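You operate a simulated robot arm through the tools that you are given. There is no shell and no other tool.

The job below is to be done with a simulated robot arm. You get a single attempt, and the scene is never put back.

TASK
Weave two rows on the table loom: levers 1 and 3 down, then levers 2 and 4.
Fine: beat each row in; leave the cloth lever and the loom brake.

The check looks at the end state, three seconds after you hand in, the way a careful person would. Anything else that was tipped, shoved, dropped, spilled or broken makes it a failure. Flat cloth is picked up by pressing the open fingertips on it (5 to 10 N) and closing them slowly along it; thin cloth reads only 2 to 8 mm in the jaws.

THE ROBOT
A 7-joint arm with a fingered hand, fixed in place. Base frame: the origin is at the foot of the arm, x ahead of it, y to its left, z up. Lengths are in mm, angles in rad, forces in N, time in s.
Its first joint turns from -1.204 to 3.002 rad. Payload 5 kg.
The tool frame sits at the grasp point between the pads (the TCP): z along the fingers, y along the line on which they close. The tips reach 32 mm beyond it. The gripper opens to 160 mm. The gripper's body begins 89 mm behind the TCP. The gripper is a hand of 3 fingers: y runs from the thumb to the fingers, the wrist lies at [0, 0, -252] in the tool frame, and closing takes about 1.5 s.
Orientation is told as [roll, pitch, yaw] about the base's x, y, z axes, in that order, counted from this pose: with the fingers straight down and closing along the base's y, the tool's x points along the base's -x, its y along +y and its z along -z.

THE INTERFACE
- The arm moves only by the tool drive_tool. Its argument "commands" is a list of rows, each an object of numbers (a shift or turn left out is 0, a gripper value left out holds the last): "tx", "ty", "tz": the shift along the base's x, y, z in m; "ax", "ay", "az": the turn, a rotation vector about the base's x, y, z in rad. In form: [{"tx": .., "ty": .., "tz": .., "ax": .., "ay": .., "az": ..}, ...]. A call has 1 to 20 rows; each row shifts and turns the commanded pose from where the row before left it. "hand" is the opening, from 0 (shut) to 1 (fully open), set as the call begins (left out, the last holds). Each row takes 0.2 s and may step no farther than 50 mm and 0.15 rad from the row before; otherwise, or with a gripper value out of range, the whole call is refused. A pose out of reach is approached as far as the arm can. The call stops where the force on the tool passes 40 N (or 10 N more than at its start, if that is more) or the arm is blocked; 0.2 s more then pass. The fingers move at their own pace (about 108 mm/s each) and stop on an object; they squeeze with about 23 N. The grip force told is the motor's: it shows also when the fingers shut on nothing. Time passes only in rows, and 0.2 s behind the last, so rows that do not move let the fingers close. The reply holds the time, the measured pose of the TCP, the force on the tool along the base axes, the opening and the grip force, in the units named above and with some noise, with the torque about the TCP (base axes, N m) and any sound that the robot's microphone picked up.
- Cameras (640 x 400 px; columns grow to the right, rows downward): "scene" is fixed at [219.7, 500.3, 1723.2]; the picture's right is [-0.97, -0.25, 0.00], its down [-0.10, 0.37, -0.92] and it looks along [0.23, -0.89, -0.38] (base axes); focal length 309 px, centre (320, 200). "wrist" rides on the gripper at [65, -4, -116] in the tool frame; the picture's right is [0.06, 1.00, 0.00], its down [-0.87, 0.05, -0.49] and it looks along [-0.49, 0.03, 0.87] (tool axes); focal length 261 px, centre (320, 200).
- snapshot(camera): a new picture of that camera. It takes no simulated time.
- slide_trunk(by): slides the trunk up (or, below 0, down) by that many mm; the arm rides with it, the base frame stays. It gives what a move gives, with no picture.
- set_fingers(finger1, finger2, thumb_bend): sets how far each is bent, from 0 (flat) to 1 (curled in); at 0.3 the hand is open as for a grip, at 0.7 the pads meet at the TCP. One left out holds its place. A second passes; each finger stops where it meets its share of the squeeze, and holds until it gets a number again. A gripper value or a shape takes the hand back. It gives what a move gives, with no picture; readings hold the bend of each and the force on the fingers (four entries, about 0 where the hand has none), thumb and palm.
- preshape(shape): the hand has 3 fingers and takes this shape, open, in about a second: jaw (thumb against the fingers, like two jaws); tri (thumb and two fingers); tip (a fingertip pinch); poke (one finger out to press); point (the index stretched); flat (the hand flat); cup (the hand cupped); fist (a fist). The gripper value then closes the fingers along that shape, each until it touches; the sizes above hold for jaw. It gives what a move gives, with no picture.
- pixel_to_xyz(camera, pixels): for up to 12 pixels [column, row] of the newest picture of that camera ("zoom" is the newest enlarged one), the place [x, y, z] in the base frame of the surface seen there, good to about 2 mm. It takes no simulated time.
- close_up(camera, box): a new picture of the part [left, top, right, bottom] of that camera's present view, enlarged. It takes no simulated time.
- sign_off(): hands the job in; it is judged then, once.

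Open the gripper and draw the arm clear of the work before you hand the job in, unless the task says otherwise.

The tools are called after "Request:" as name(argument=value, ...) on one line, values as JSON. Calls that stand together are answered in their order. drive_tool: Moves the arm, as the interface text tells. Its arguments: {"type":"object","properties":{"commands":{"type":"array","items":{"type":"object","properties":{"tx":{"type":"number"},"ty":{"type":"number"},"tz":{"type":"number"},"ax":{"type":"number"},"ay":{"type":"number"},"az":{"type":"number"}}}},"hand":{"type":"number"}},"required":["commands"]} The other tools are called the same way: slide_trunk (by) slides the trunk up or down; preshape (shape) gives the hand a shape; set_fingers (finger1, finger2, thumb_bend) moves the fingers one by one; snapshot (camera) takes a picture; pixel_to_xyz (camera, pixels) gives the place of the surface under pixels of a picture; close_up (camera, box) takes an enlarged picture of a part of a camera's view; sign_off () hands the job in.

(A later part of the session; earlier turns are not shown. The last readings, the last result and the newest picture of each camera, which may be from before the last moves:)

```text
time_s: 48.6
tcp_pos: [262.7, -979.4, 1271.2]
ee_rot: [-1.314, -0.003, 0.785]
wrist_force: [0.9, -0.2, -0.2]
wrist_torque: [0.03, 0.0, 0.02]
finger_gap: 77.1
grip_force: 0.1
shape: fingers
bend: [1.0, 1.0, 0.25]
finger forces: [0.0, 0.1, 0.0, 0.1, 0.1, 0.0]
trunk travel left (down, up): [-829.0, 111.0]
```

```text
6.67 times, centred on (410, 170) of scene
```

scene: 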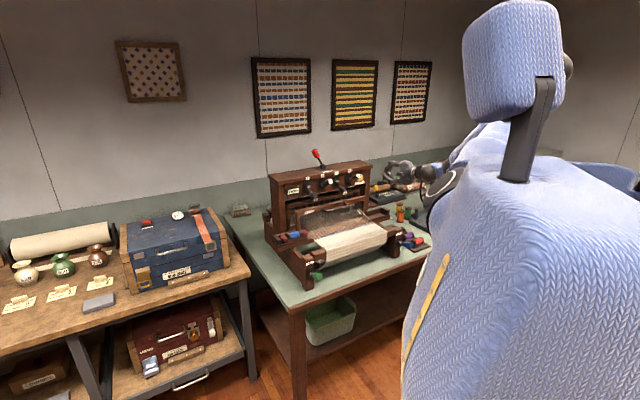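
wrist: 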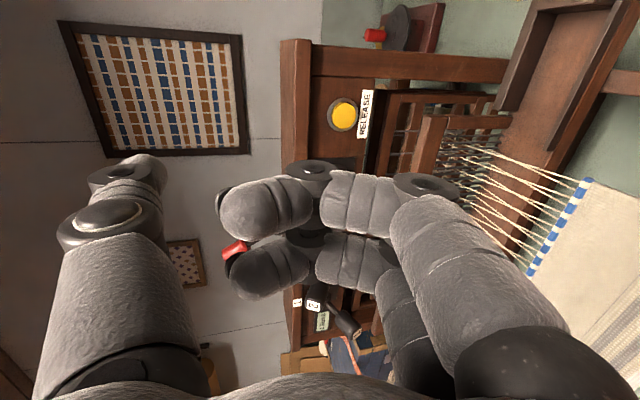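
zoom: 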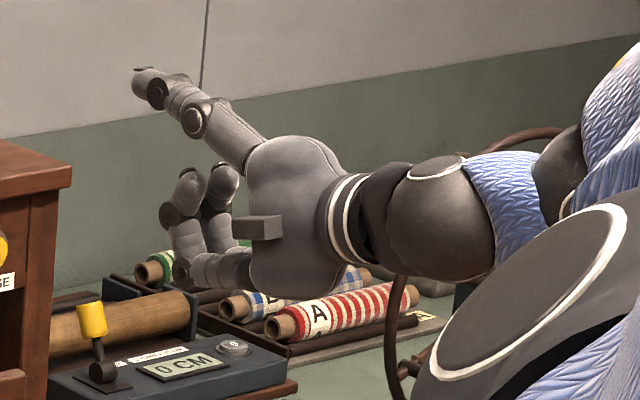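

The thumb now extends forward as a slim poker. I measure its tip.

Request:
pixel_to_xyz(camera="wrist", pixels=[[145, 158], [150, 165], [158, 172], [135, 160], [162, 180], [110, 175]])

Request:
pixel_to_xyz(camera="zoom", pixels=[[138, 76], [145, 70], [150, 80], [165, 72], [160, 95], [195, 115], [240, 150], [175, 215], [190, 180]])

Request:
close_up(camera="scene", box=[380, 140, 420, 170])

```text
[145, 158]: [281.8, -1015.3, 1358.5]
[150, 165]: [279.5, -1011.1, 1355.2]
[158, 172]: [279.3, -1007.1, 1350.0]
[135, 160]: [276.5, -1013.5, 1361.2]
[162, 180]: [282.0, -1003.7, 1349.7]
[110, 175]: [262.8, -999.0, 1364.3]
```

```text
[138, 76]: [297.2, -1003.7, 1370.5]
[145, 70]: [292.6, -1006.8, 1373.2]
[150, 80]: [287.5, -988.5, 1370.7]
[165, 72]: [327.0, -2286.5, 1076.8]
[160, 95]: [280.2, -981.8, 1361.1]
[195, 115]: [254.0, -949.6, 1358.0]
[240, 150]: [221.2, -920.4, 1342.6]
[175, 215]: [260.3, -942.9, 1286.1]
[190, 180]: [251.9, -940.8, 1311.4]
```

```text
13.33 times, centred on (400, 155) of scene
```

zoom: 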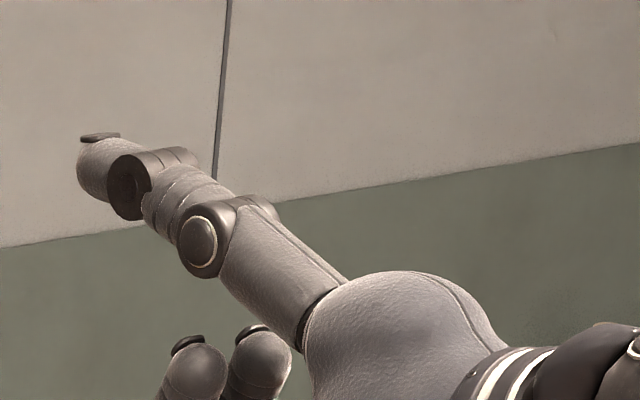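

Thumb tip is at about f-45, z+93 relative to the TCP. I pitch the tool back by 15° (more hand clearance from the beater), descend in front, and stop ~50 mm before the button.

Request:
drive_tool(commands=[{"ax": 0.0925, "ay": 0.0925}, {"ax": 0.0925, "ay": 0.0925}, {"tz": -0.041}, {"tz": -0.041}, {"tz": -0.041}, {"tz": -0.041}, {"tx": 0.033, "ty": -0.03}, {"tx": 0.033, "ty": -0.03}, {}])

Request:
snapshot(camera="wrist")

Request:
close_up(camera="scene", box=[330, 150, 430, 220])

```text
time_s: 50.6
tcp_pos: [329.2, -1042.6, 1111.1]
ee_rot: [-1.054, -0.004, 0.786]
wrist_force: [0.0, 0.5, -0.7]
wrist_torque: [0.01, -0.03, 0.02]
finger_gap: 77.4
grip_force: 0.1
shape: fingers
bend: [1.0, 1.0, 0.25]
finger forces: [0.1, 0.0, 0.0, 0.1, 0.1, 0.0]
trunk travel left (down, up): [-829.0, 111.0]
```

```text
taken
```

wrist: 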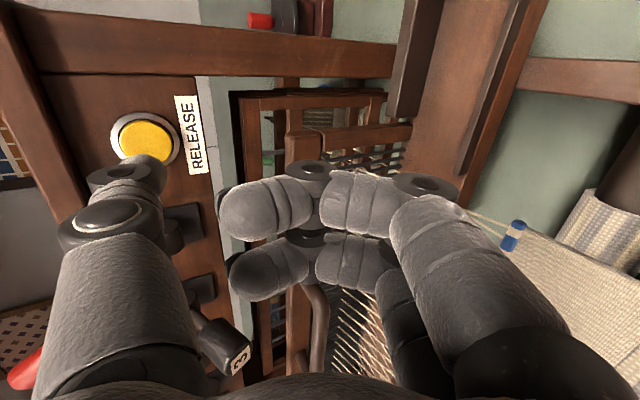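

```text
5.71 times, centred on (380, 185) of scene
```

zoom: 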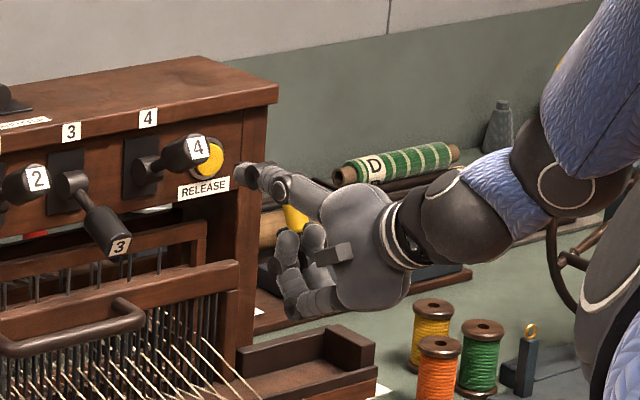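

The thumb is aimed at the button. I measure both thumb tip and button to fine-align.

Request:
pixel_to_xyz(camera="wrist", pixels=[[145, 135], [150, 128], [130, 140], [150, 160], [145, 158], [158, 172], [140, 165]])

Request:
pixel_to_xyz(camera="zoom", pixels=[[238, 172], [243, 164], [242, 180], [250, 172], [215, 160], [210, 170], [218, 150]])

Request:
close_up(camera="scene", box=[350, 165, 390, 195])

```text
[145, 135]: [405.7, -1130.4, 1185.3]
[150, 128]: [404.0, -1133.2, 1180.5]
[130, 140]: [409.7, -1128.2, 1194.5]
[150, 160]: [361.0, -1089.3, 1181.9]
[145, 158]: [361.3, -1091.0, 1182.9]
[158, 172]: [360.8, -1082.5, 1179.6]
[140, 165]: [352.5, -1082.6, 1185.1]
```

```text
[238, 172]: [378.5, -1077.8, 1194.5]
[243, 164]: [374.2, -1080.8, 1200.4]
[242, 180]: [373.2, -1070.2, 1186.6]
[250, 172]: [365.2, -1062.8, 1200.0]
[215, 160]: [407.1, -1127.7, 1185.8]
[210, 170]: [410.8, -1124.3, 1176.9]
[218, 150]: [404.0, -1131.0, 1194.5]
```

```text
13.33 times, centred on (370, 180) of scene
```

zoom: 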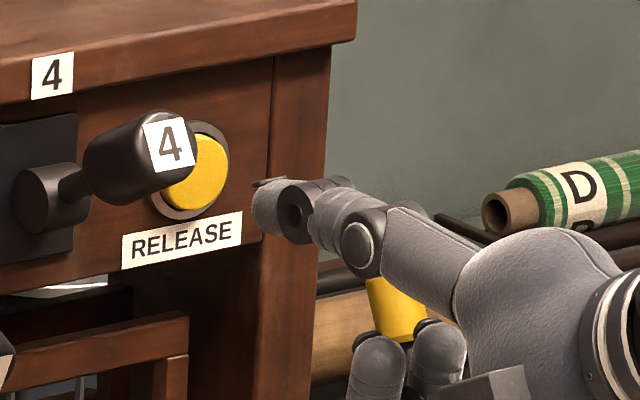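

Thumb tip (s≈505, z≈1189) is well aligned with the button (s≈507, z≈1186), gap ~54 mm. I advance 46 mm toward it.

Request:
drive_tool(commands=[{"tx": 0.0075, "ty": -0.009, "tz": -0.002}, {"tx": 0.008, "ty": -0.009}, {"tx": 0.008, "ty": -0.008}, {"tx": 0.008, "ty": -0.008}, {}])

Request:
close_up(camera="scene", box=[340, 160, 400, 205])

Request:
snapshot(camera="wrist")

```text
time_s: 51.8
tcp_pos: [360.1, -1073.8, 1106.1]
ee_rot: [-1.052, -0.005, 0.784]
wrist_force: [-2.5, 2.1, -0.2]
wrist_torque: [-0.19, -0.18, 0.0]
finger_gap: 77.3
grip_force: 1.4
shape: fingers
bend: [1.0, 1.0, 0.25]
finger forces: [0.0, 0.0, 0.0, 0.1, 3.1, 0.1]
trunk travel left (down, up): [-829.0, 111.0]
heard: click
```

```text
8.89 times, centred on (370, 182) of scene
```

zoom: 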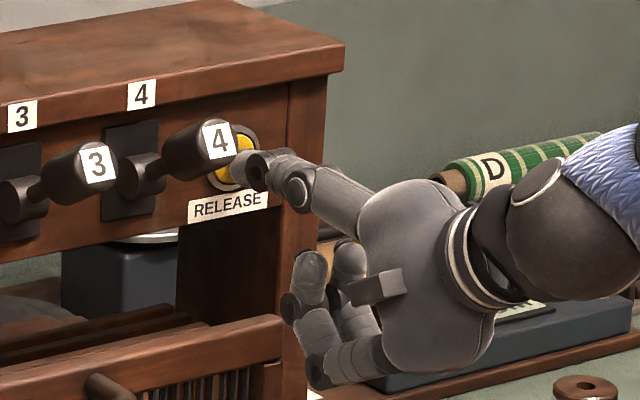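

```text
taken
```

wrist: 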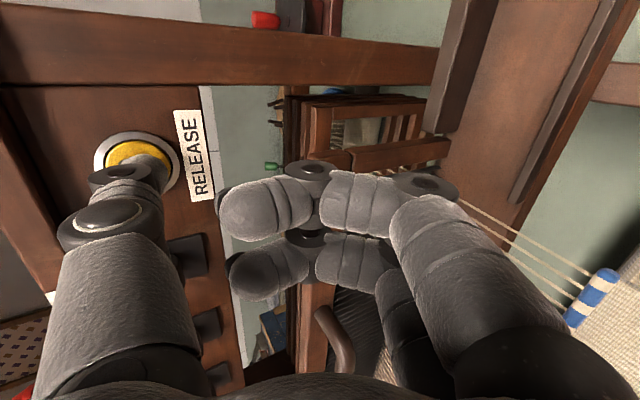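

A click was heard and lever 3 has sprung up. I back off the way I came and check all levers.

Request:
drive_tool(commands=[{"tx": -0.01, "ty": 0.01}, {"tx": -0.03, "ty": 0.03}, {"tx": -0.03, "ty": 0.03}, {"tx": -0.03, "ty": 0.03}, {"tz": 0.045}, {"tz": 0.045}, {"tz": 0.045}, {}])

Request:
close_up(camera="scene", box=[260, 140, 420, 260])

```text
time_s: 53.6
tcp_pos: [260.8, -976.3, 1237.8]
ee_rot: [-1.051, -0.003, 0.786]
wrist_force: [1.0, 0.2, -0.1]
wrist_torque: [-0.03, 0.01, 0.05]
finger_gap: 77.4
grip_force: 0.2
shape: fingers
bend: [1.0, 1.0, 0.25]
finger forces: [0.0, 0.0, 0.0, 0.0, 0.0, 0.0]
trunk travel left (down, up): [-829.0, 111.0]
```

```text
3.33 times, centred on (340, 200) of scene
```

zoom: 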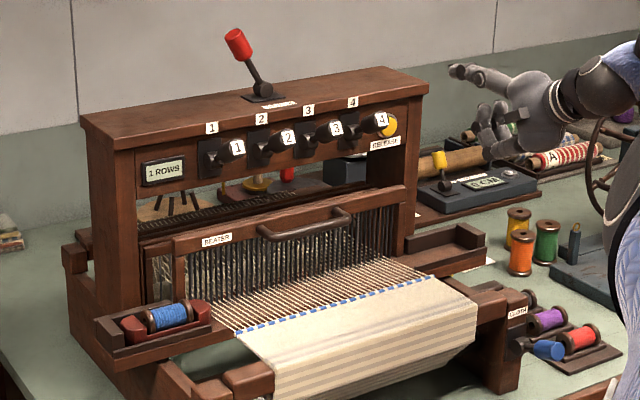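

All four levers are up and the counter shows "1 ROWS"; the shed is closed. I restore the jaw shape.

Request:
preshape(shape="jaw")

Request:
drive_tool(commands=[{"tz": 0.045, "ax": 0.094, "ay": 0.094}, {"tz": 0.045, "ax": 0.094, "ay": 0.094}, {"tz": 0.045}, {}, {}, {}, {"tx": 0.0376, "ty": -0.0097}, {"tx": 0.0376, "ty": -0.0097}, {"tx": 0.0376, "ty": -0.0097}, {"tx": 0.0376, "ty": -0.0097}, {}], hand=0)

Request:
close_up(camera="scene", box=[280, 110, 420, 210])

Request:
snapshot(camera="wrist")

```text
time_s: 54.5
tcp_pos: [258.9, -974.4, 1238.9]
ee_rot: [-1.052, -0.002, 0.785]
wrist_force: [1.0, 0.4, -0.4]
wrist_torque: [0.02, 0.02, 0.0]
finger_gap: 160.2
grip_force: 0.0
shape: jaw
bend: [0.3, 0.3, 0.3]
finger forces: [0.1, 0.0, 0.1, 0.0, 0.0, 0.0]
trunk travel left (down, up): [-829.0, 111.0]
```

```text
time_s: 56.9
tcp_pos: [411.2, -1014.2, 1378.9]
ee_rot: [-0.79, -0.005, 0.783]
wrist_force: [-0.6, 0.0, 0.6]
wrist_torque: [-0.01, -0.02, 0.04]
finger_gap: 0.0
grip_force: 23.1
shape: jaw
bend: [0.65, 0.65, 0.67]
finger forces: [0.1, 0.1, 0.1, 0.1, 0.0, 0.1]
trunk travel left (down, up): [-829.0, 111.0]
```

```text
4.00 times, centred on (350, 160) of scene
```

zoom: 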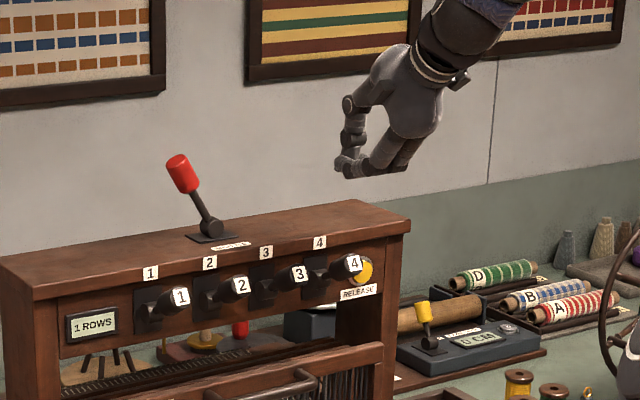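

```text
taken
```

wrist: 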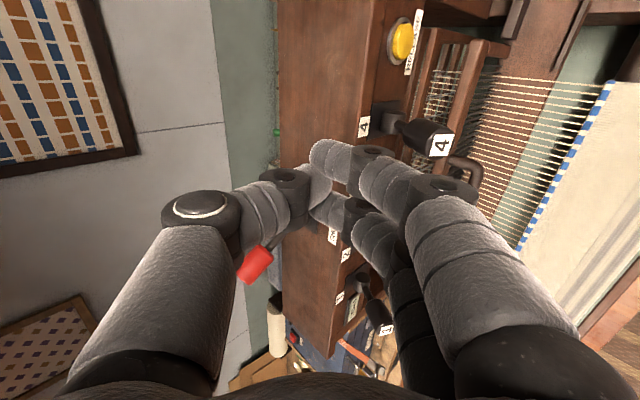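

TCP is over lever 4 (s≈426, f≈-1008). I descend and press lever 4 down as before.

Request:
drive_tool(commands=[{"tz": -0.039}, {"tz": -0.039}, {"tz": -0.039}, {"tz": -0.01}, {"tz": -0.01}, {"tz": -0.01}, {"tz": -0.01}])

Request:
close_up(camera="scene", box=[290, 140, 410, 230])

```text
time_s: 58.5
tcp_pos: [411.5, -1011.9, 1218.7]
ee_rot: [-0.788, -0.003, 0.784]
wrist_force: [-1.0, 0.0, 0.7]
wrist_torque: [0.0, 0.0, -0.03]
finger_gap: 0.0
grip_force: 22.8
shape: jaw
bend: [0.66, 0.65, 0.67]
finger forces: [0.0, 0.0, 0.0, 0.1, 0.0, 0.0]
trunk travel left (down, up): [-829.0, 111.0]
```

```text
4.44 times, centred on (350, 185) of scene
```

zoom: 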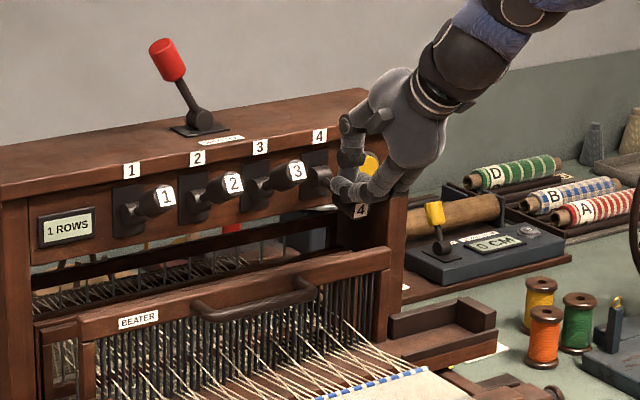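

Lever 4 is moving down and its frame rises. I continue to its stop with small rows.

Request:
drive_tool(commands=[{"tz": -0.006}, {"tz": -0.006}, {"tz": -0.005}, {"tz": -0.004}, {"tz": -0.003}, {}])

Request:
close_up(camera="scene", box=[290, 140, 410, 230])

```text
time_s: 59.9
tcp_pos: [410.1, -1012.0, 1197.1]
ee_rot: [-0.789, -0.002, 0.783]
wrist_force: [-3.1, -3.7, 13.8]
wrist_torque: [-0.34, -0.18, -0.09]
finger_gap: 0.0
grip_force: 23.1
shape: jaw
bend: [0.66, 0.65, 0.67]
finger forces: [0.0, 0.0, 0.0, 0.1, 29.3, 0.1]
trunk travel left (down, up): [-829.0, 111.0]
```

```text
4.44 times, centred on (350, 185) of scene
```

zoom: 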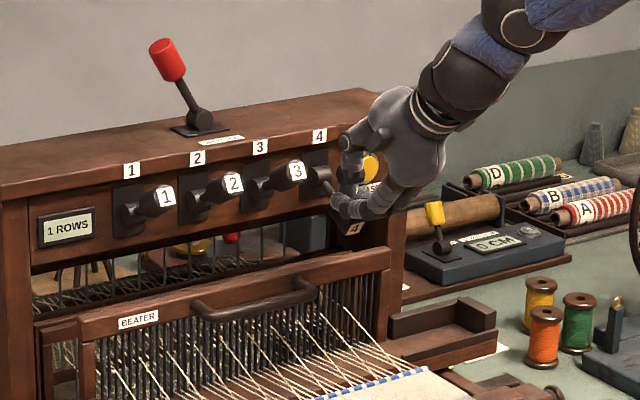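

At the stop (14 N). I press 2 mm more, then lift and check that lever 4 latched.

Request:
drive_tool(commands=[{"tz": -0.002}, {}, {"tz": 0.02}, {"tz": 0.035}, {"tz": 0.04}, {"tz": 0.045}, {"tz": 0.04}, {}])

Request:
close_up(camera="scene", box=[270, 140, 400, 220])

```text
time_s: 61.7
tcp_pos: [412.8, -1014.5, 1373.3]
ee_rot: [-0.785, -0.003, 0.783]
wrist_force: [0.4, -1.1, -0.1]
wrist_torque: [-0.01, 0.02, 0.0]
finger_gap: 0.0
grip_force: 22.8
shape: jaw
bend: [0.65, 0.65, 0.67]
finger forces: [0.0, 0.1, 0.0, 0.1, 0.0, 0.0]
trunk travel left (down, up): [-829.0, 111.0]
```

```text
4.92 times, centred on (335, 180) of scene
```

zoom: 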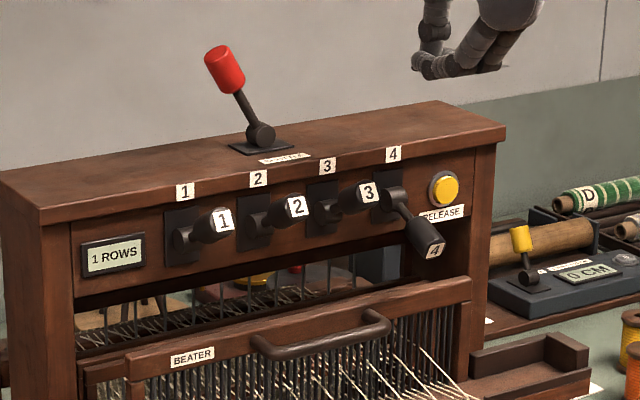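

Lever 4 is latched down. Now to lever 2 (TCP ≈ (531,-895)).

Request:
drive_tool(commands=[{"tx": 0.0297, "ty": 0.0297}, {"tx": 0.0297, "ty": 0.0297}, {"tx": 0.0297, "ty": 0.0297}, {"tx": 0.0297, "ty": 0.0297}, {}])

Request:
snapshot(camera="wrist")

Request:
close_up(camera="scene", box=[270, 120, 400, 220])

```text
time_s: 62.9
tcp_pos: [529.5, -892.5, 1375.0]
ee_rot: [-0.788, -0.002, 0.782]
wrist_force: [0.1, 0.9, 0.0]
wrist_torque: [-0.03, -0.01, 0.02]
finger_gap: 0.2
grip_force: 23.0
shape: jaw
bend: [0.65, 0.65, 0.67]
finger forces: [0.0, 0.1, 0.0, 0.1, 0.0, 0.1]
trunk travel left (down, up): [-829.0, 111.0]
```

```text
taken
```

wrist: 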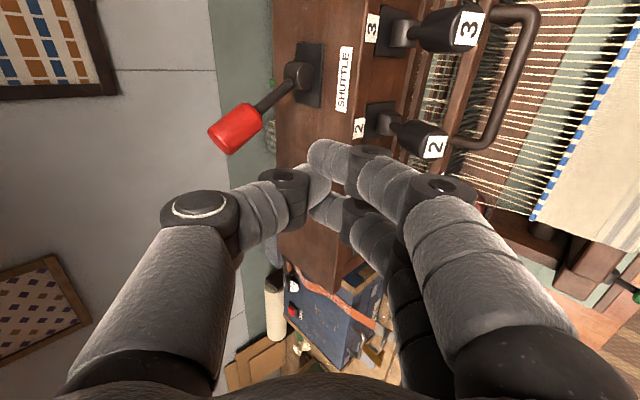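

```text
4.00 times, centred on (335, 170) of scene
```

zoom: 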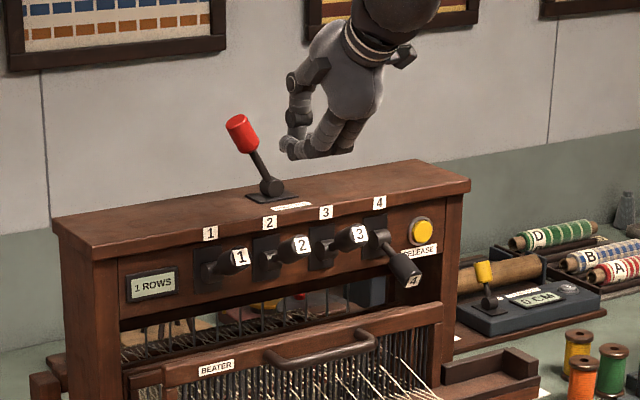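

Over lever 2 (s≈257). I descend and press it.

Request:
drive_tool(commands=[{"tx": 0.002, "ty": -0.002, "tz": -0.037}, {"tz": -0.037}, {"tz": -0.037}, {"tz": -0.01}, {"tz": -0.01}, {"tz": -0.01}, {"tz": -0.01}])

Request:
close_up(camera="scene", box=[280, 140, 400, 230])

```text
time_s: 64.5
tcp_pos: [532.8, -894.6, 1224.7]
ee_rot: [-0.787, -0.002, 0.783]
wrist_force: [-0.2, -1.0, 1.2]
wrist_torque: [-0.03, 0.03, -0.02]
finger_gap: 0.0
grip_force: 22.8
shape: jaw
bend: [0.65, 0.65, 0.67]
finger forces: [0.1, 0.1, 0.1, 0.1, 0.1, 0.0]
trunk travel left (down, up): [-829.0, 111.0]
```

```text
4.44 times, centred on (340, 185) of scene
```

zoom: 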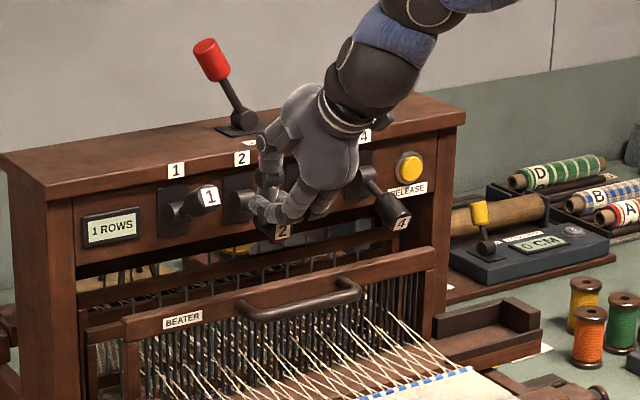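

Lever 2 is going down. I press on to the stop, then lift off.

Request:
drive_tool(commands=[{"tz": -0.007}, {"tz": -0.007}, {"tz": -0.007}, {"tz": -0.004}, {"tz": -0.003}, {}])

Request:
drive_tool(commands=[{"tz": -0.002}, {}, {"tz": 0.02}, {"tz": 0.035}, {"tz": 0.04}, {"tz": 0.045}, {"tz": 0.04}, {}])

Request:
close_up(camera="scene", box=[270, 130, 400, 230])

```text
time_s: 65.9
tcp_pos: [531.8, -895.0, 1197.5]
ee_rot: [-0.79, -0.001, 0.784]
wrist_force: [-2.9, 0.4, 17.5]
wrist_torque: [-0.33, -0.21, -0.03]
finger_gap: 0.1
grip_force: 23.2
shape: jaw
bend: [0.67, 0.65, 0.67]
finger forces: [0.0, 0.0, 0.0, 0.1, 0.0, 0.0]
trunk travel left (down, up): [-829.0, 111.0]
```

```text
time_s: 67.7
tcp_pos: [532.7, -896.5, 1368.4]
ee_rot: [-0.786, -0.001, 0.783]
wrist_force: [-0.1, -0.1, 0.1]
wrist_torque: [0.02, 0.01, 0.01]
finger_gap: 0.0
grip_force: 22.3
shape: jaw
bend: [0.65, 0.65, 0.68]
finger forces: [0.0, 0.1, 0.1, 0.1, 0.0, 0.1]
trunk travel left (down, up): [-829.0, 111.0]
```

```text
4.00 times, centred on (335, 180) of scene
```

zoom: 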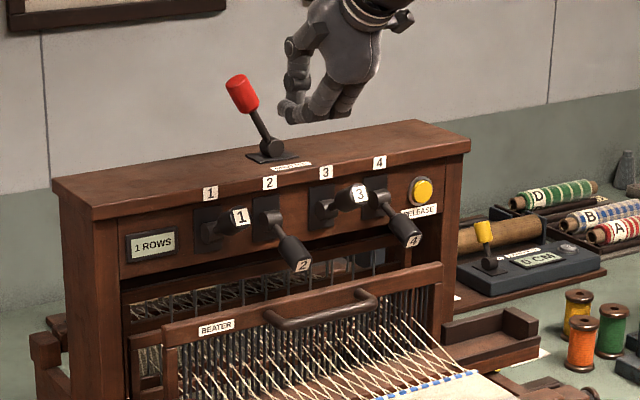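

Levers 2 and 4 are latched, 1 and 3 up. Now I go to the left side of the shuttle knob for the return throw; first measure it.

Request:
pixel_to_xyz(camera="zoom", pixels=[[242, 93], [235, 85], [250, 105], [262, 128], [270, 148]])

Request:
drive_tool(commands=[{"tz": 0.045}, {"tx": 0.0238, "ty": 0.0238}, {"tx": 0.0238, "ty": 0.0238}, {"tx": 0.0291, "ty": -0.0291}, {"tx": 0.0291, "ty": -0.0291}, {"tx": 0.0291, "ty": -0.0291}, {}])

Request:
close_up(camera="scene", box=[270, 100, 390, 190])

Request:
snapshot(camera="wrist")

```text
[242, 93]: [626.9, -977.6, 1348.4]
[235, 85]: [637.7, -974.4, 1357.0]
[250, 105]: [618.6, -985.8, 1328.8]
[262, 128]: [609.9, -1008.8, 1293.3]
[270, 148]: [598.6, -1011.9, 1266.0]
```

```text
time_s: 69.3
tcp_pos: [665.7, -935.3, 1416.7]
ee_rot: [-0.786, -0.004, 0.784]
wrist_force: [-1.2, -0.2, -0.9]
wrist_torque: [0.01, -0.04, 0.0]
finger_gap: 0.1
grip_force: 23.1
shape: jaw
bend: [0.65, 0.65, 0.68]
finger forces: [0.1, 0.0, 0.0, 0.0, 0.1, 0.0]
trunk travel left (down, up): [-829.0, 111.0]
```

```text
4.44 times, centred on (330, 145) of scene
```

zoom: 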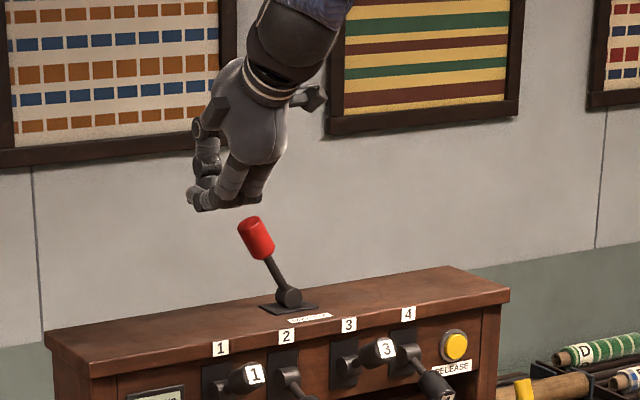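

```text
taken
```

wrist: 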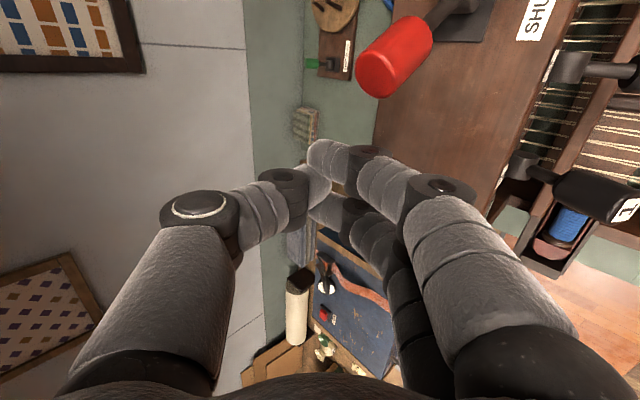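

The knob is at s≈248 (left-leaning). I shift 22 mm further left, then descend to knob height.

Request:
drive_tool(commands=[{"tx": 0.0158, "ty": 0.0158}, {"tz": -0.03}, {"tz": -0.03}, {"tz": -0.008}, {}])

Request:
close_up(camera="scene", box=[280, 120, 370, 190])

Request:
snapshot(camera="wrist")

```text
time_s: 70.5
tcp_pos: [683.4, -920.9, 1347.8]
ee_rot: [-0.788, -0.004, 0.781]
wrist_force: [0.5, -0.7, 0.0]
wrist_torque: [-0.01, 0.01, -0.01]
finger_gap: 0.0
grip_force: 23.7
shape: jaw
bend: [0.65, 0.65, 0.68]
finger forces: [0.1, 0.0, 0.1, 0.0, 0.1, 0.0]
trunk travel left (down, up): [-829.0, 111.0]
```

```text
5.71 times, centred on (325, 155) of scene
```

zoom: 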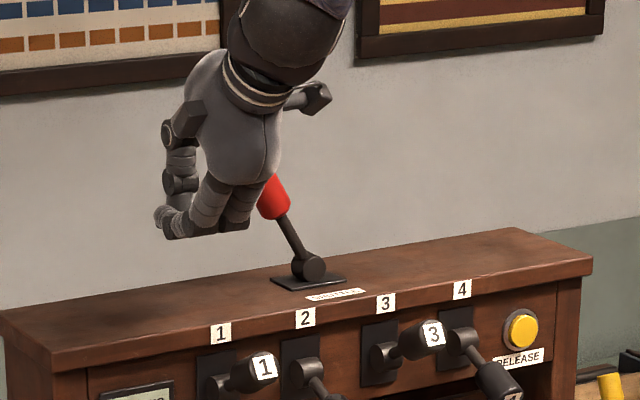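

```text
taken
```

wrist: 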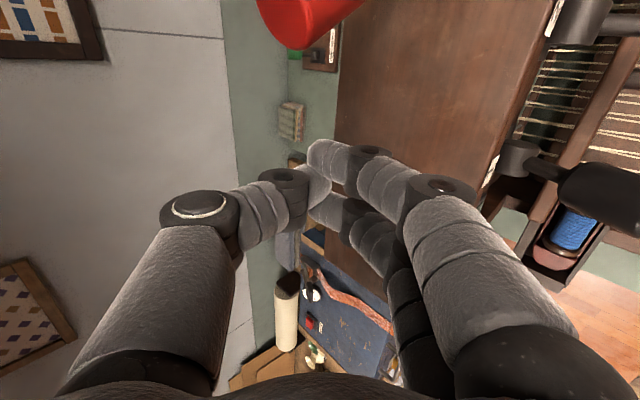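

The hand is left of the knob at its height. I sweep right in 12 mm rows.

Request:
drive_tool(commands=[{"tx": -0.0085, "ty": -0.0085}, {"tx": -0.0085, "ty": -0.0085}, {"tx": -0.0085, "ty": -0.0085}, {"tx": -0.0085, "ty": -0.0085}, {"tx": -0.0085, "ty": -0.0085}, {"tx": -0.0085, "ty": -0.0085}])

Request:
close_up(camera="scene", box=[270, 120, 390, 220])

```text
time_s: 71.9
tcp_pos: [633.0, -971.3, 1349.7]
ee_rot: [-0.788, -0.003, 0.787]
wrist_force: [0.8, 1.3, 0.5]
wrist_torque: [0.03, 0.01, 0.01]
finger_gap: 0.0
grip_force: 23.3
shape: jaw
bend: [0.66, 0.65, 0.68]
finger forces: [0.0, 0.0, 0.1, 0.1, 0.0, 0.1]
trunk travel left (down, up): [-829.0, 111.0]
```

```text
4.00 times, centred on (330, 170) of scene
```

zoom: 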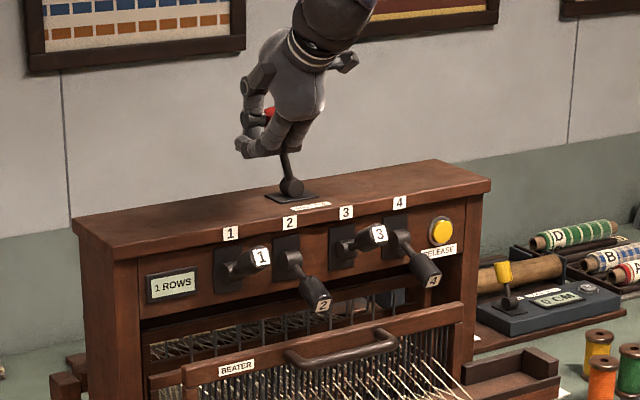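

The lever is about upright. I continue right until the stop.

Request:
drive_tool(commands=[{"tx": -0.0075, "ty": -0.0075}, {"tx": -0.0075, "ty": -0.0075}, {"tx": -0.0075, "ty": -0.0075}, {"tx": -0.006, "ty": -0.006}])

Request:
close_up(camera="scene", box=[260, 130, 410, 240])

```text
time_s: 72.9
tcp_pos: [602.2, -999.5, 1350.1]
ee_rot: [-0.787, -0.003, 0.784]
wrist_force: [0.0, 0.1, -0.8]
wrist_torque: [0.03, -0.01, 0.02]
finger_gap: 0.2
grip_force: 23.3
shape: jaw
bend: [0.65, 0.65, 0.68]
finger forces: [0.1, 0.0, 0.1, 0.0, 0.1, 0.0]
trunk travel left (down, up): [-829.0, 111.0]
```

```text
3.64 times, centred on (335, 185) of scene
```

zoom: 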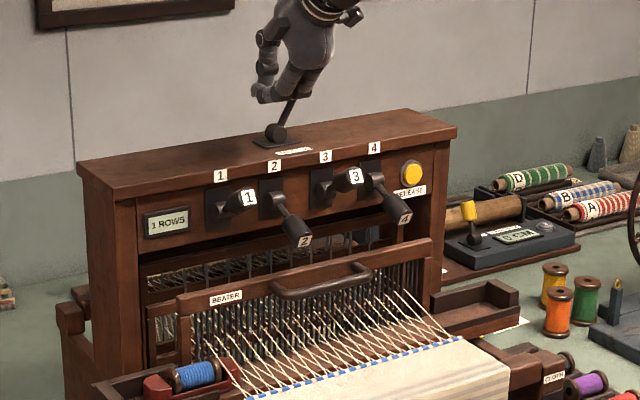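

The lever now leans right and the shuttle begins to move. A few more rows to the stop.

Request:
drive_tool(commands=[{"tx": -0.005, "ty": -0.005}, {"tx": -0.005, "ty": -0.005}, {"tx": -0.003, "ty": -0.003}])

Request:
close_up(camera="scene", box=[260, 130, 410, 260])

```text
time_s: 73.7
tcp_pos: [590.4, -1012.3, 1350.5]
ee_rot: [-0.788, -0.001, 0.787]
wrist_force: [0.6, 1.3, 0.9]
wrist_torque: [0.02, -0.01, 0.02]
finger_gap: 0.0
grip_force: 22.9
shape: jaw
bend: [0.66, 0.65, 0.68]
finger forces: [0.1, 0.0, 0.0, 0.0, 0.1, 0.1]
trunk travel left (down, up): [-829.0, 111.0]
```

```text
3.08 times, centred on (335, 195) of scene
```

zoom: 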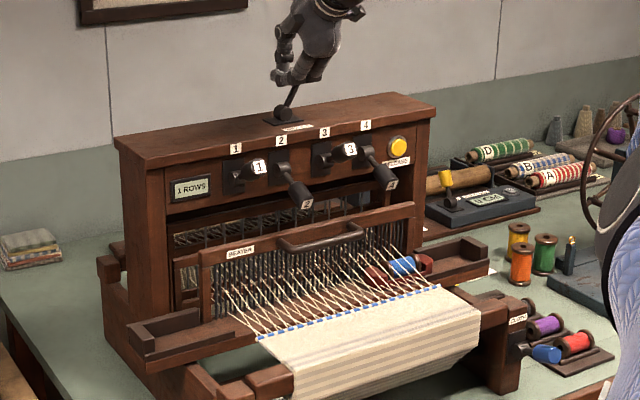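

The shuttle is passing through to the right. I push a little more to make sure that the lever is fully over.

Request:
drive_tool(commands=[{"tx": -0.003, "ty": -0.003}, {"tx": -0.003, "ty": -0.003}])

Request:
close_up(camera="scene", box=[260, 130, 410, 260])

```text
time_s: 74.3
tcp_pos: [588.0, -1013.1, 1348.8]
ee_rot: [-0.788, -0.004, 0.789]
wrist_force: [20.6, 22.9, -2.0]
wrist_torque: [0.48, -0.4, 0.41]
finger_gap: 0.2
grip_force: 23.4
shape: jaw
bend: [0.65, 0.65, 0.68]
finger forces: [40.4, 0.0, 0.0, 0.1, 0.0, 0.1]
trunk travel left (down, up): [-829.0, 111.0]
```

```text
3.08 times, centred on (335, 195) of scene
```

zoom: 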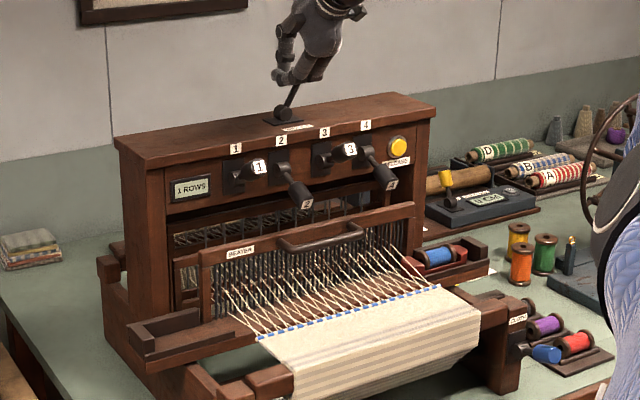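

The lever is at its right stop (31 N) and the shuttle is in the right box. I back off left and rise, then check the new weft.

Request:
drive_tool(commands=[{"tx": 0.01, "ty": 0.01}, {"tx": 0.02, "ty": 0.02}, {"tx": 0.02, "ty": 0.02, "tz": 0.02}, {"tz": 0.045}, {}])

Request:
close_up(camera="scene", box=[260, 140, 410, 260])

Request:
close_up(camera="scene", box=[300, 190, 400, 260])

```text
time_s: 75.5
tcp_pos: [636.4, -968.8, 1412.1]
ee_rot: [-0.786, -0.001, 0.784]
wrist_force: [0.5, 0.9, -0.1]
wrist_torque: [0.0, 0.04, 0.0]
finger_gap: 0.1
grip_force: 22.7
shape: jaw
bend: [0.65, 0.65, 0.68]
finger forces: [0.0, 0.1, 0.0, 0.0, 0.0, 0.0]
trunk travel left (down, up): [-829.0, 111.0]
```

```text
3.33 times, centred on (335, 200) of scene
```

zoom: 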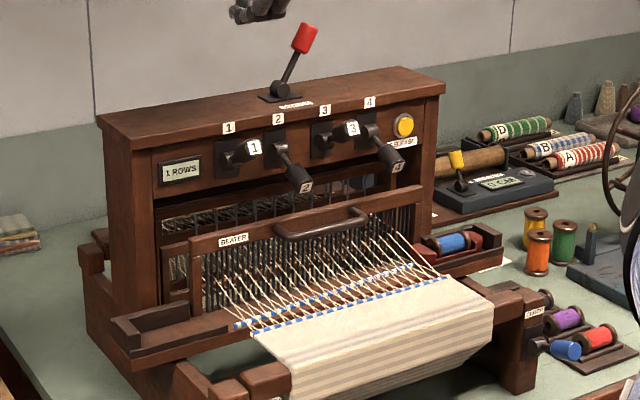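

```text
5.71 times, centred on (350, 225) of scene
```

zoom: 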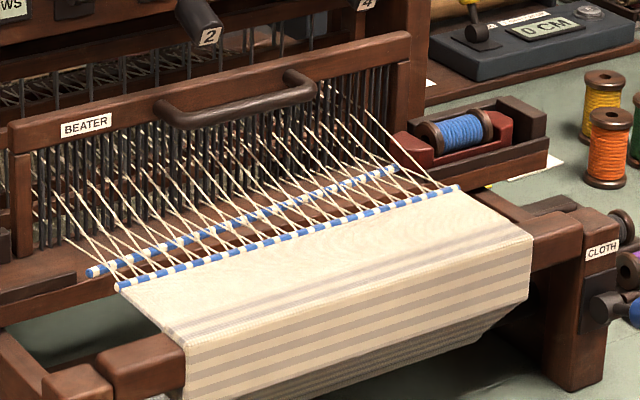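

The second weft is laid. For beating I again move forward and descend in front of the handle, this time at s≈302 (between lever 2 that is down and lever 3 that is up).

Request:
drive_tool(commands=[{"tx": -0.031, "ty": 0.031}, {"tx": -0.031, "ty": 0.031}, {"tx": -0.0443, "ty": 0.0127}, {"tx": -0.0443, "ty": 0.0127}, {"tx": -0.0443, "ty": 0.0127}, {"tz": -0.042}, {"tz": -0.042}, {"tz": -0.042}, {"tz": -0.042}, {"tz": -0.042}, {"tz": -0.042}, {}], hand=0.3)

Request:
close_up(camera="scene", box=[270, 150, 410, 250])

Request:
snapshot(camera="wrist")

```text
time_s: 78.1
tcp_pos: [438.4, -868.2, 1164.0]
ee_rot: [-0.788, -0.001, 0.783]
wrist_force: [-1.1, 0.3, -0.3]
wrist_torque: [-0.02, 0.02, -0.01]
finger_gap: 48.0
grip_force: 0.1
shape: jaw
bend: [0.73, 0.73, 0.7]
finger forces: [0.0, 0.0, 0.1, 0.1, 0.0, 0.0]
trunk travel left (down, up): [-829.0, 111.0]
```

```text
4.00 times, centred on (340, 200) of scene
```

zoom: 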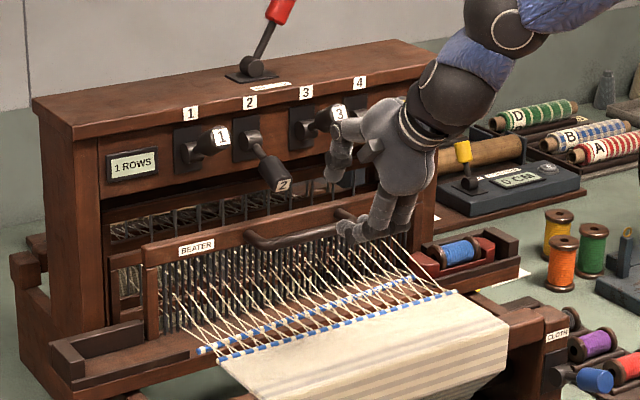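

```text
taken
```

wrist: 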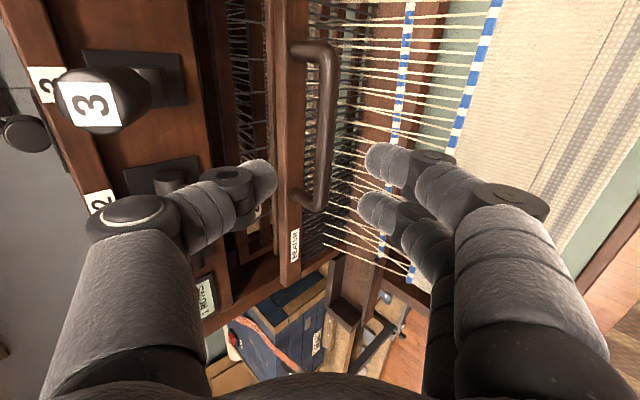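

TCP at s≈304; I shift 6 mm left for lever-3 clearance, then approach the handle along the tool axis.

Request:
drive_tool(commands=[{"tx": 0.0042, "ty": 0.0042, "tz": -0.006}, {"tx": 0.0078, "ty": -0.0078, "tz": -0.011}, {"tx": 0.0078, "ty": -0.0078, "tz": -0.011}, {"tx": 0.0078, "ty": -0.0078, "tz": -0.011}, {"tx": 0.0078, "ty": -0.0078, "tz": -0.011}, {}])

Request:
close_up(camera="scene", box=[310, 165, 390, 225])

Request:
snapshot(camera="wrist")

```text
time_s: 79.5
tcp_pos: [473.5, -894.5, 1111.7]
ee_rot: [-0.786, -0.002, 0.783]
wrist_force: [0.3, 0.8, 0.3]
wrist_torque: [-0.03, 0.01, 0.0]
finger_gap: 47.9
grip_force: 0.0
shape: jaw
bend: [0.73, 0.73, 0.7]
finger forces: [0.0, 0.0, 0.0, 0.0, 0.1, 0.0]
trunk travel left (down, up): [-829.0, 111.0]
```

```text
6.67 times, centred on (350, 195) of scene
```

zoom: 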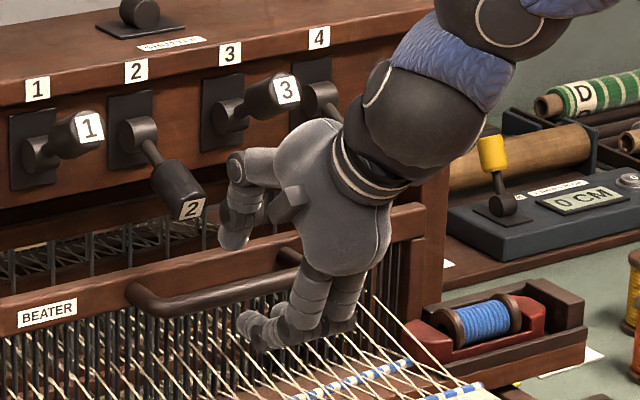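

```text
taken
```

wrist: 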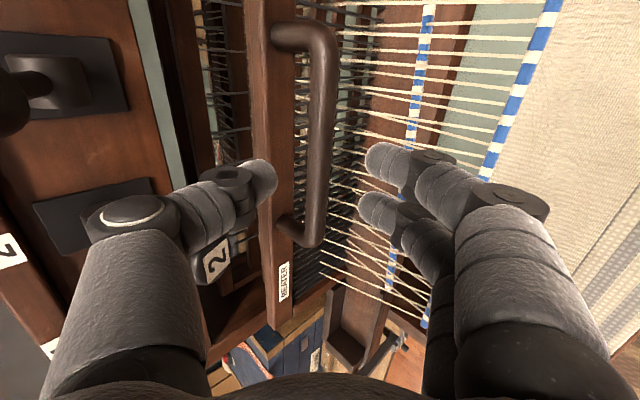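

Bar is centred (y≈-1, 46 mm ahead). I advance 30 mm and then close on it.

Request:
drive_tool(commands=[{"tx": 0.005, "ty": -0.005, "tz": -0.0069}, {"tx": 0.005, "ty": -0.005, "tz": -0.0069}, {"tx": 0.005, "ty": -0.005, "tz": -0.0069}, {}])

Request:
close_up(camera="wrist", box=[180, 0, 480, 270])

Request:
close_up(camera="scene", box=[310, 165, 390, 225])

```text
time_s: 80.5
tcp_pos: [489.2, -910.1, 1091.9]
ee_rot: [-0.787, -0.004, 0.783]
wrist_force: [-0.6, -0.2, -0.3]
wrist_torque: [0.0, 0.01, 0.01]
finger_gap: 48.0
grip_force: 0.0
shape: jaw
bend: [0.73, 0.73, 0.7]
finger forces: [0.0, 0.0, 0.0, 0.1, 0.0, 0.0]
trunk travel left (down, up): [-829.0, 111.0]
```

```text
1.48 times, centred on (330, 135) of wrist
```

zoom: 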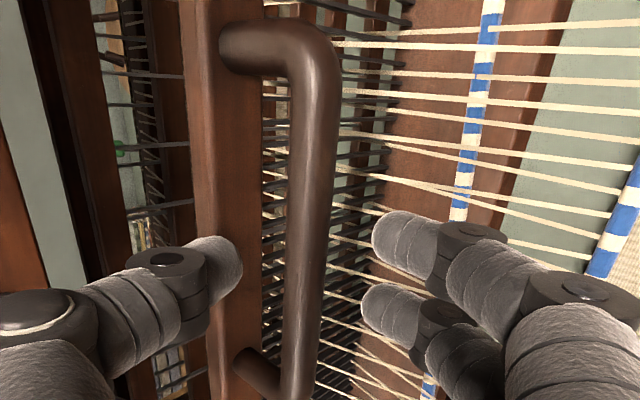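

```text
6.67 times, centred on (350, 195) of scene
```

zoom: 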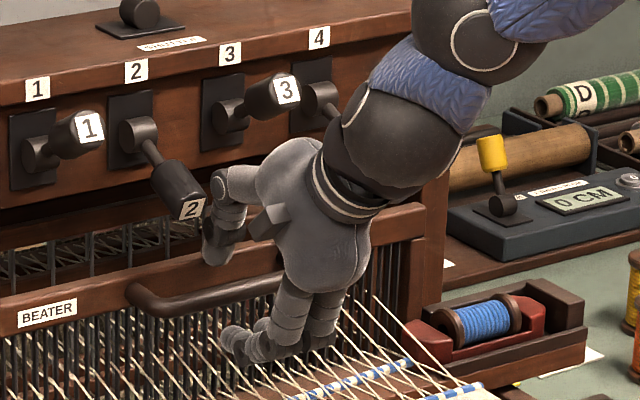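

No contact forces. I close the hand on the bar.

Request:
drive_tool(commands=[{}, {}, {}, {}, {}, {}], hand=0.0)

Request:
close_up(camera="wrist", box=[180, 0, 480, 270])

```text
time_s: 81.9
tcp_pos: [490.5, -910.1, 1090.9]
ee_rot: [-0.786, -0.002, 0.785]
wrist_force: [0.8, 0.2, -3.0]
wrist_torque: [0.05, 0.02, 0.0]
finger_gap: 10.9
grip_force: 23.0
shape: jaw
bend: [0.71, 0.71, 0.7]
finger forces: [10.3, 10.4, 0.1, 0.0, 19.9, 0.0]
trunk travel left (down, up): [-829.0, 111.0]
```

```text
1.48 times, centred on (330, 135) of wrist
```

zoom: 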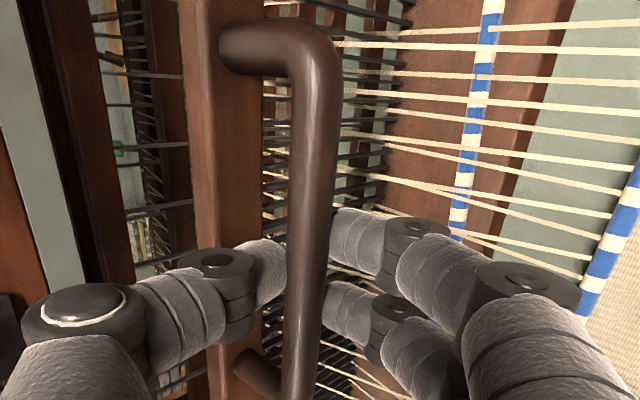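

Gripped well. I pull forward level in 10 mm rows (1 mm lower to null the vertical force).

Request:
drive_tool(commands=[{"tx": -0.0071, "ty": 0.0071, "tz": -0.001}, {"tx": -0.0071, "ty": 0.0071}, {"tx": -0.0071, "ty": 0.0071}, {"tx": -0.0071, "ty": 0.0071}, {"tx": -0.0071, "ty": 0.0071}])

Request:
close_up(camera="scene", box=[270, 170, 410, 260])

```text
time_s: 83.1
tcp_pos: [454.4, -874.3, 1090.9]
ee_rot: [-0.785, -0.002, 0.783]
wrist_force: [-0.4, -2.2, 0.2]
wrist_torque: [-0.06, -0.01, -0.03]
finger_gap: 10.6
grip_force: 22.8
shape: jaw
bend: [0.71, 0.71, 0.7]
finger forces: [10.7, 10.7, 0.0, 0.0, 22.9, 0.0]
trunk travel left (down, up): [-829.0, 111.0]
```

```text
4.44 times, centred on (340, 215) of scene
```

zoom: 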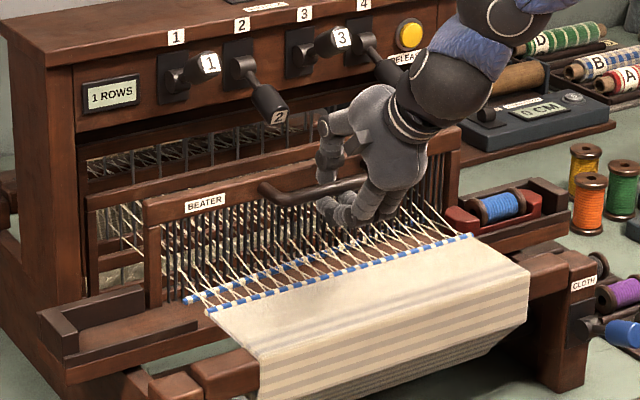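

Forces are small and the beater slides nicely. I continue forward to the fell.

Request:
drive_tool(commands=[{"tx": -0.0071, "ty": 0.0071}, {"tx": -0.0071, "ty": 0.0071}, {"tx": -0.0071, "ty": 0.0071}, {"tx": -0.0071, "ty": 0.0071}])

Request:
close_up(camera="scene", box=[270, 170, 410, 260])

```text
time_s: 84.1
tcp_pos: [425.8, -847.7, 1089.5]
ee_rot: [-0.788, -0.003, 0.783]
wrist_force: [0.4, -2.8, 4.8]
wrist_torque: [-0.1, -0.08, 0.03]
finger_gap: 10.2
grip_force: 22.8
shape: jaw
bend: [0.71, 0.71, 0.7]
finger forces: [10.0, 9.9, 0.1, 0.0, 24.7, 0.0]
trunk travel left (down, up): [-829.0, 111.0]
```

```text
4.44 times, centred on (340, 215) of scene
```

zoom: 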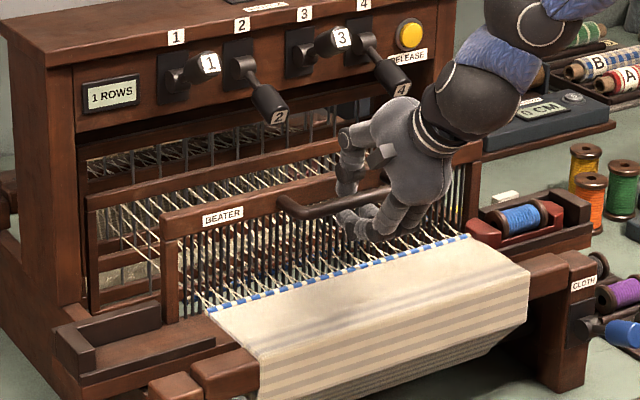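

The reed is close to the fell. I finish in 4–5 mm rows until it presses the weft in, with z raised 0.7 mm.

Request:
drive_tool(commands=[{"tx": -0.0042, "ty": 0.0042, "tz": 0.0007}, {"tx": -0.0042, "ty": 0.0042}, {"tx": -0.0035, "ty": 0.0035}, {"tx": -0.0028, "ty": 0.0028}])

Request:
close_up(camera="scene", box=[270, 170, 410, 260])

```text
time_s: 85.1
tcp_pos: [413.8, -834.0, 1090.6]
ee_rot: [-0.787, -0.003, 0.783]
wrist_force: [17.3, -16.6, -7.0]
wrist_torque: [-0.04, -0.08, 0.01]
finger_gap: 7.8
grip_force: 23.0
shape: jaw
bend: [0.71, 0.71, 0.7]
finger forces: [5.6, 5.5, 0.0, 0.0, 23.5, 0.0]
trunk travel left (down, up): [-829.0, 111.0]
```

```text
4.44 times, centred on (340, 215) of scene
```

zoom: 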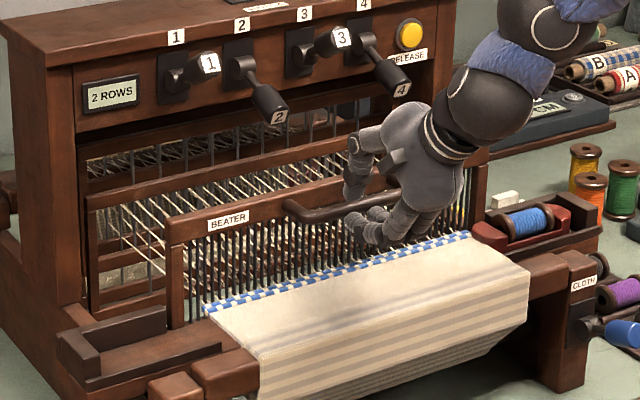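

The counter reads "2 ROWS" and both wefts are packed. I return the beater to its rest position.

Request:
drive_tool(commands=[{"tx": 0.008, "ty": -0.008, "tz": -0.0005}, {"tx": 0.008, "ty": -0.008}, {"tx": 0.008, "ty": -0.008}, {"tx": 0.008, "ty": -0.008}, {"tx": 0.008, "ty": -0.008}, {"tx": 0.008, "ty": -0.008}, {"tx": 0.008, "ty": -0.008}, {"tx": 0.008, "ty": -0.008}])

Request:
close_up(camera="scene", box=[270, 170, 410, 260])

```text
time_s: 86.9
tcp_pos: [476.1, -894.8, 1090.7]
ee_rot: [-0.785, -0.002, 0.785]
wrist_force: [0.7, -1.5, -4.5]
wrist_torque: [0.05, 0.08, -0.02]
finger_gap: 9.5
grip_force: 23.2
shape: jaw
bend: [0.72, 0.72, 0.7]
finger forces: [10.8, 10.9, 0.0, 0.0, 20.6, 0.0]
trunk travel left (down, up): [-829.0, 111.0]
```

```text
4.44 times, centred on (340, 215) of scene
```

zoom: 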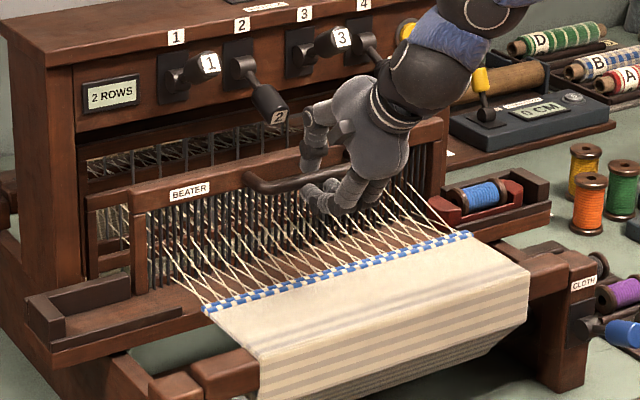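

About 20 mm remain; I push back gently to the stop.

Request:
drive_tool(commands=[{"tx": 0.005, "ty": -0.005}, {"tx": 0.005, "ty": -0.005}, {"tx": 0.003, "ty": -0.003}, {"tx": 0.0015, "ty": -0.0015}, {}])

Request:
close_up(camera="scene", box=[310, 180, 380, 230])

```text
time_s: 88.1
tcp_pos: [488.5, -908.9, 1091.2]
ee_rot: [-0.787, -0.003, 0.784]
wrist_force: [-10.5, 8.9, -0.5]
wrist_torque: [0.25, 0.22, -0.01]
finger_gap: 10.8
grip_force: 22.6
shape: jaw
bend: [0.72, 0.72, 0.7]
finger forces: [13.9, 13.9, 0.0, 0.1, 19.1, 0.0]
trunk travel left (down, up): [-829.0, 111.0]
```

```text
8.00 times, centred on (345, 205) of scene
```

zoom: 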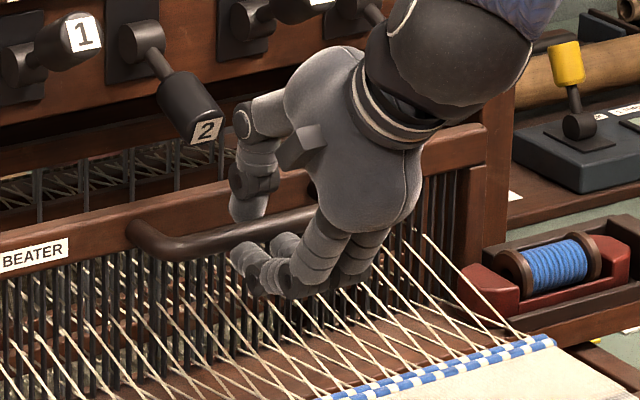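

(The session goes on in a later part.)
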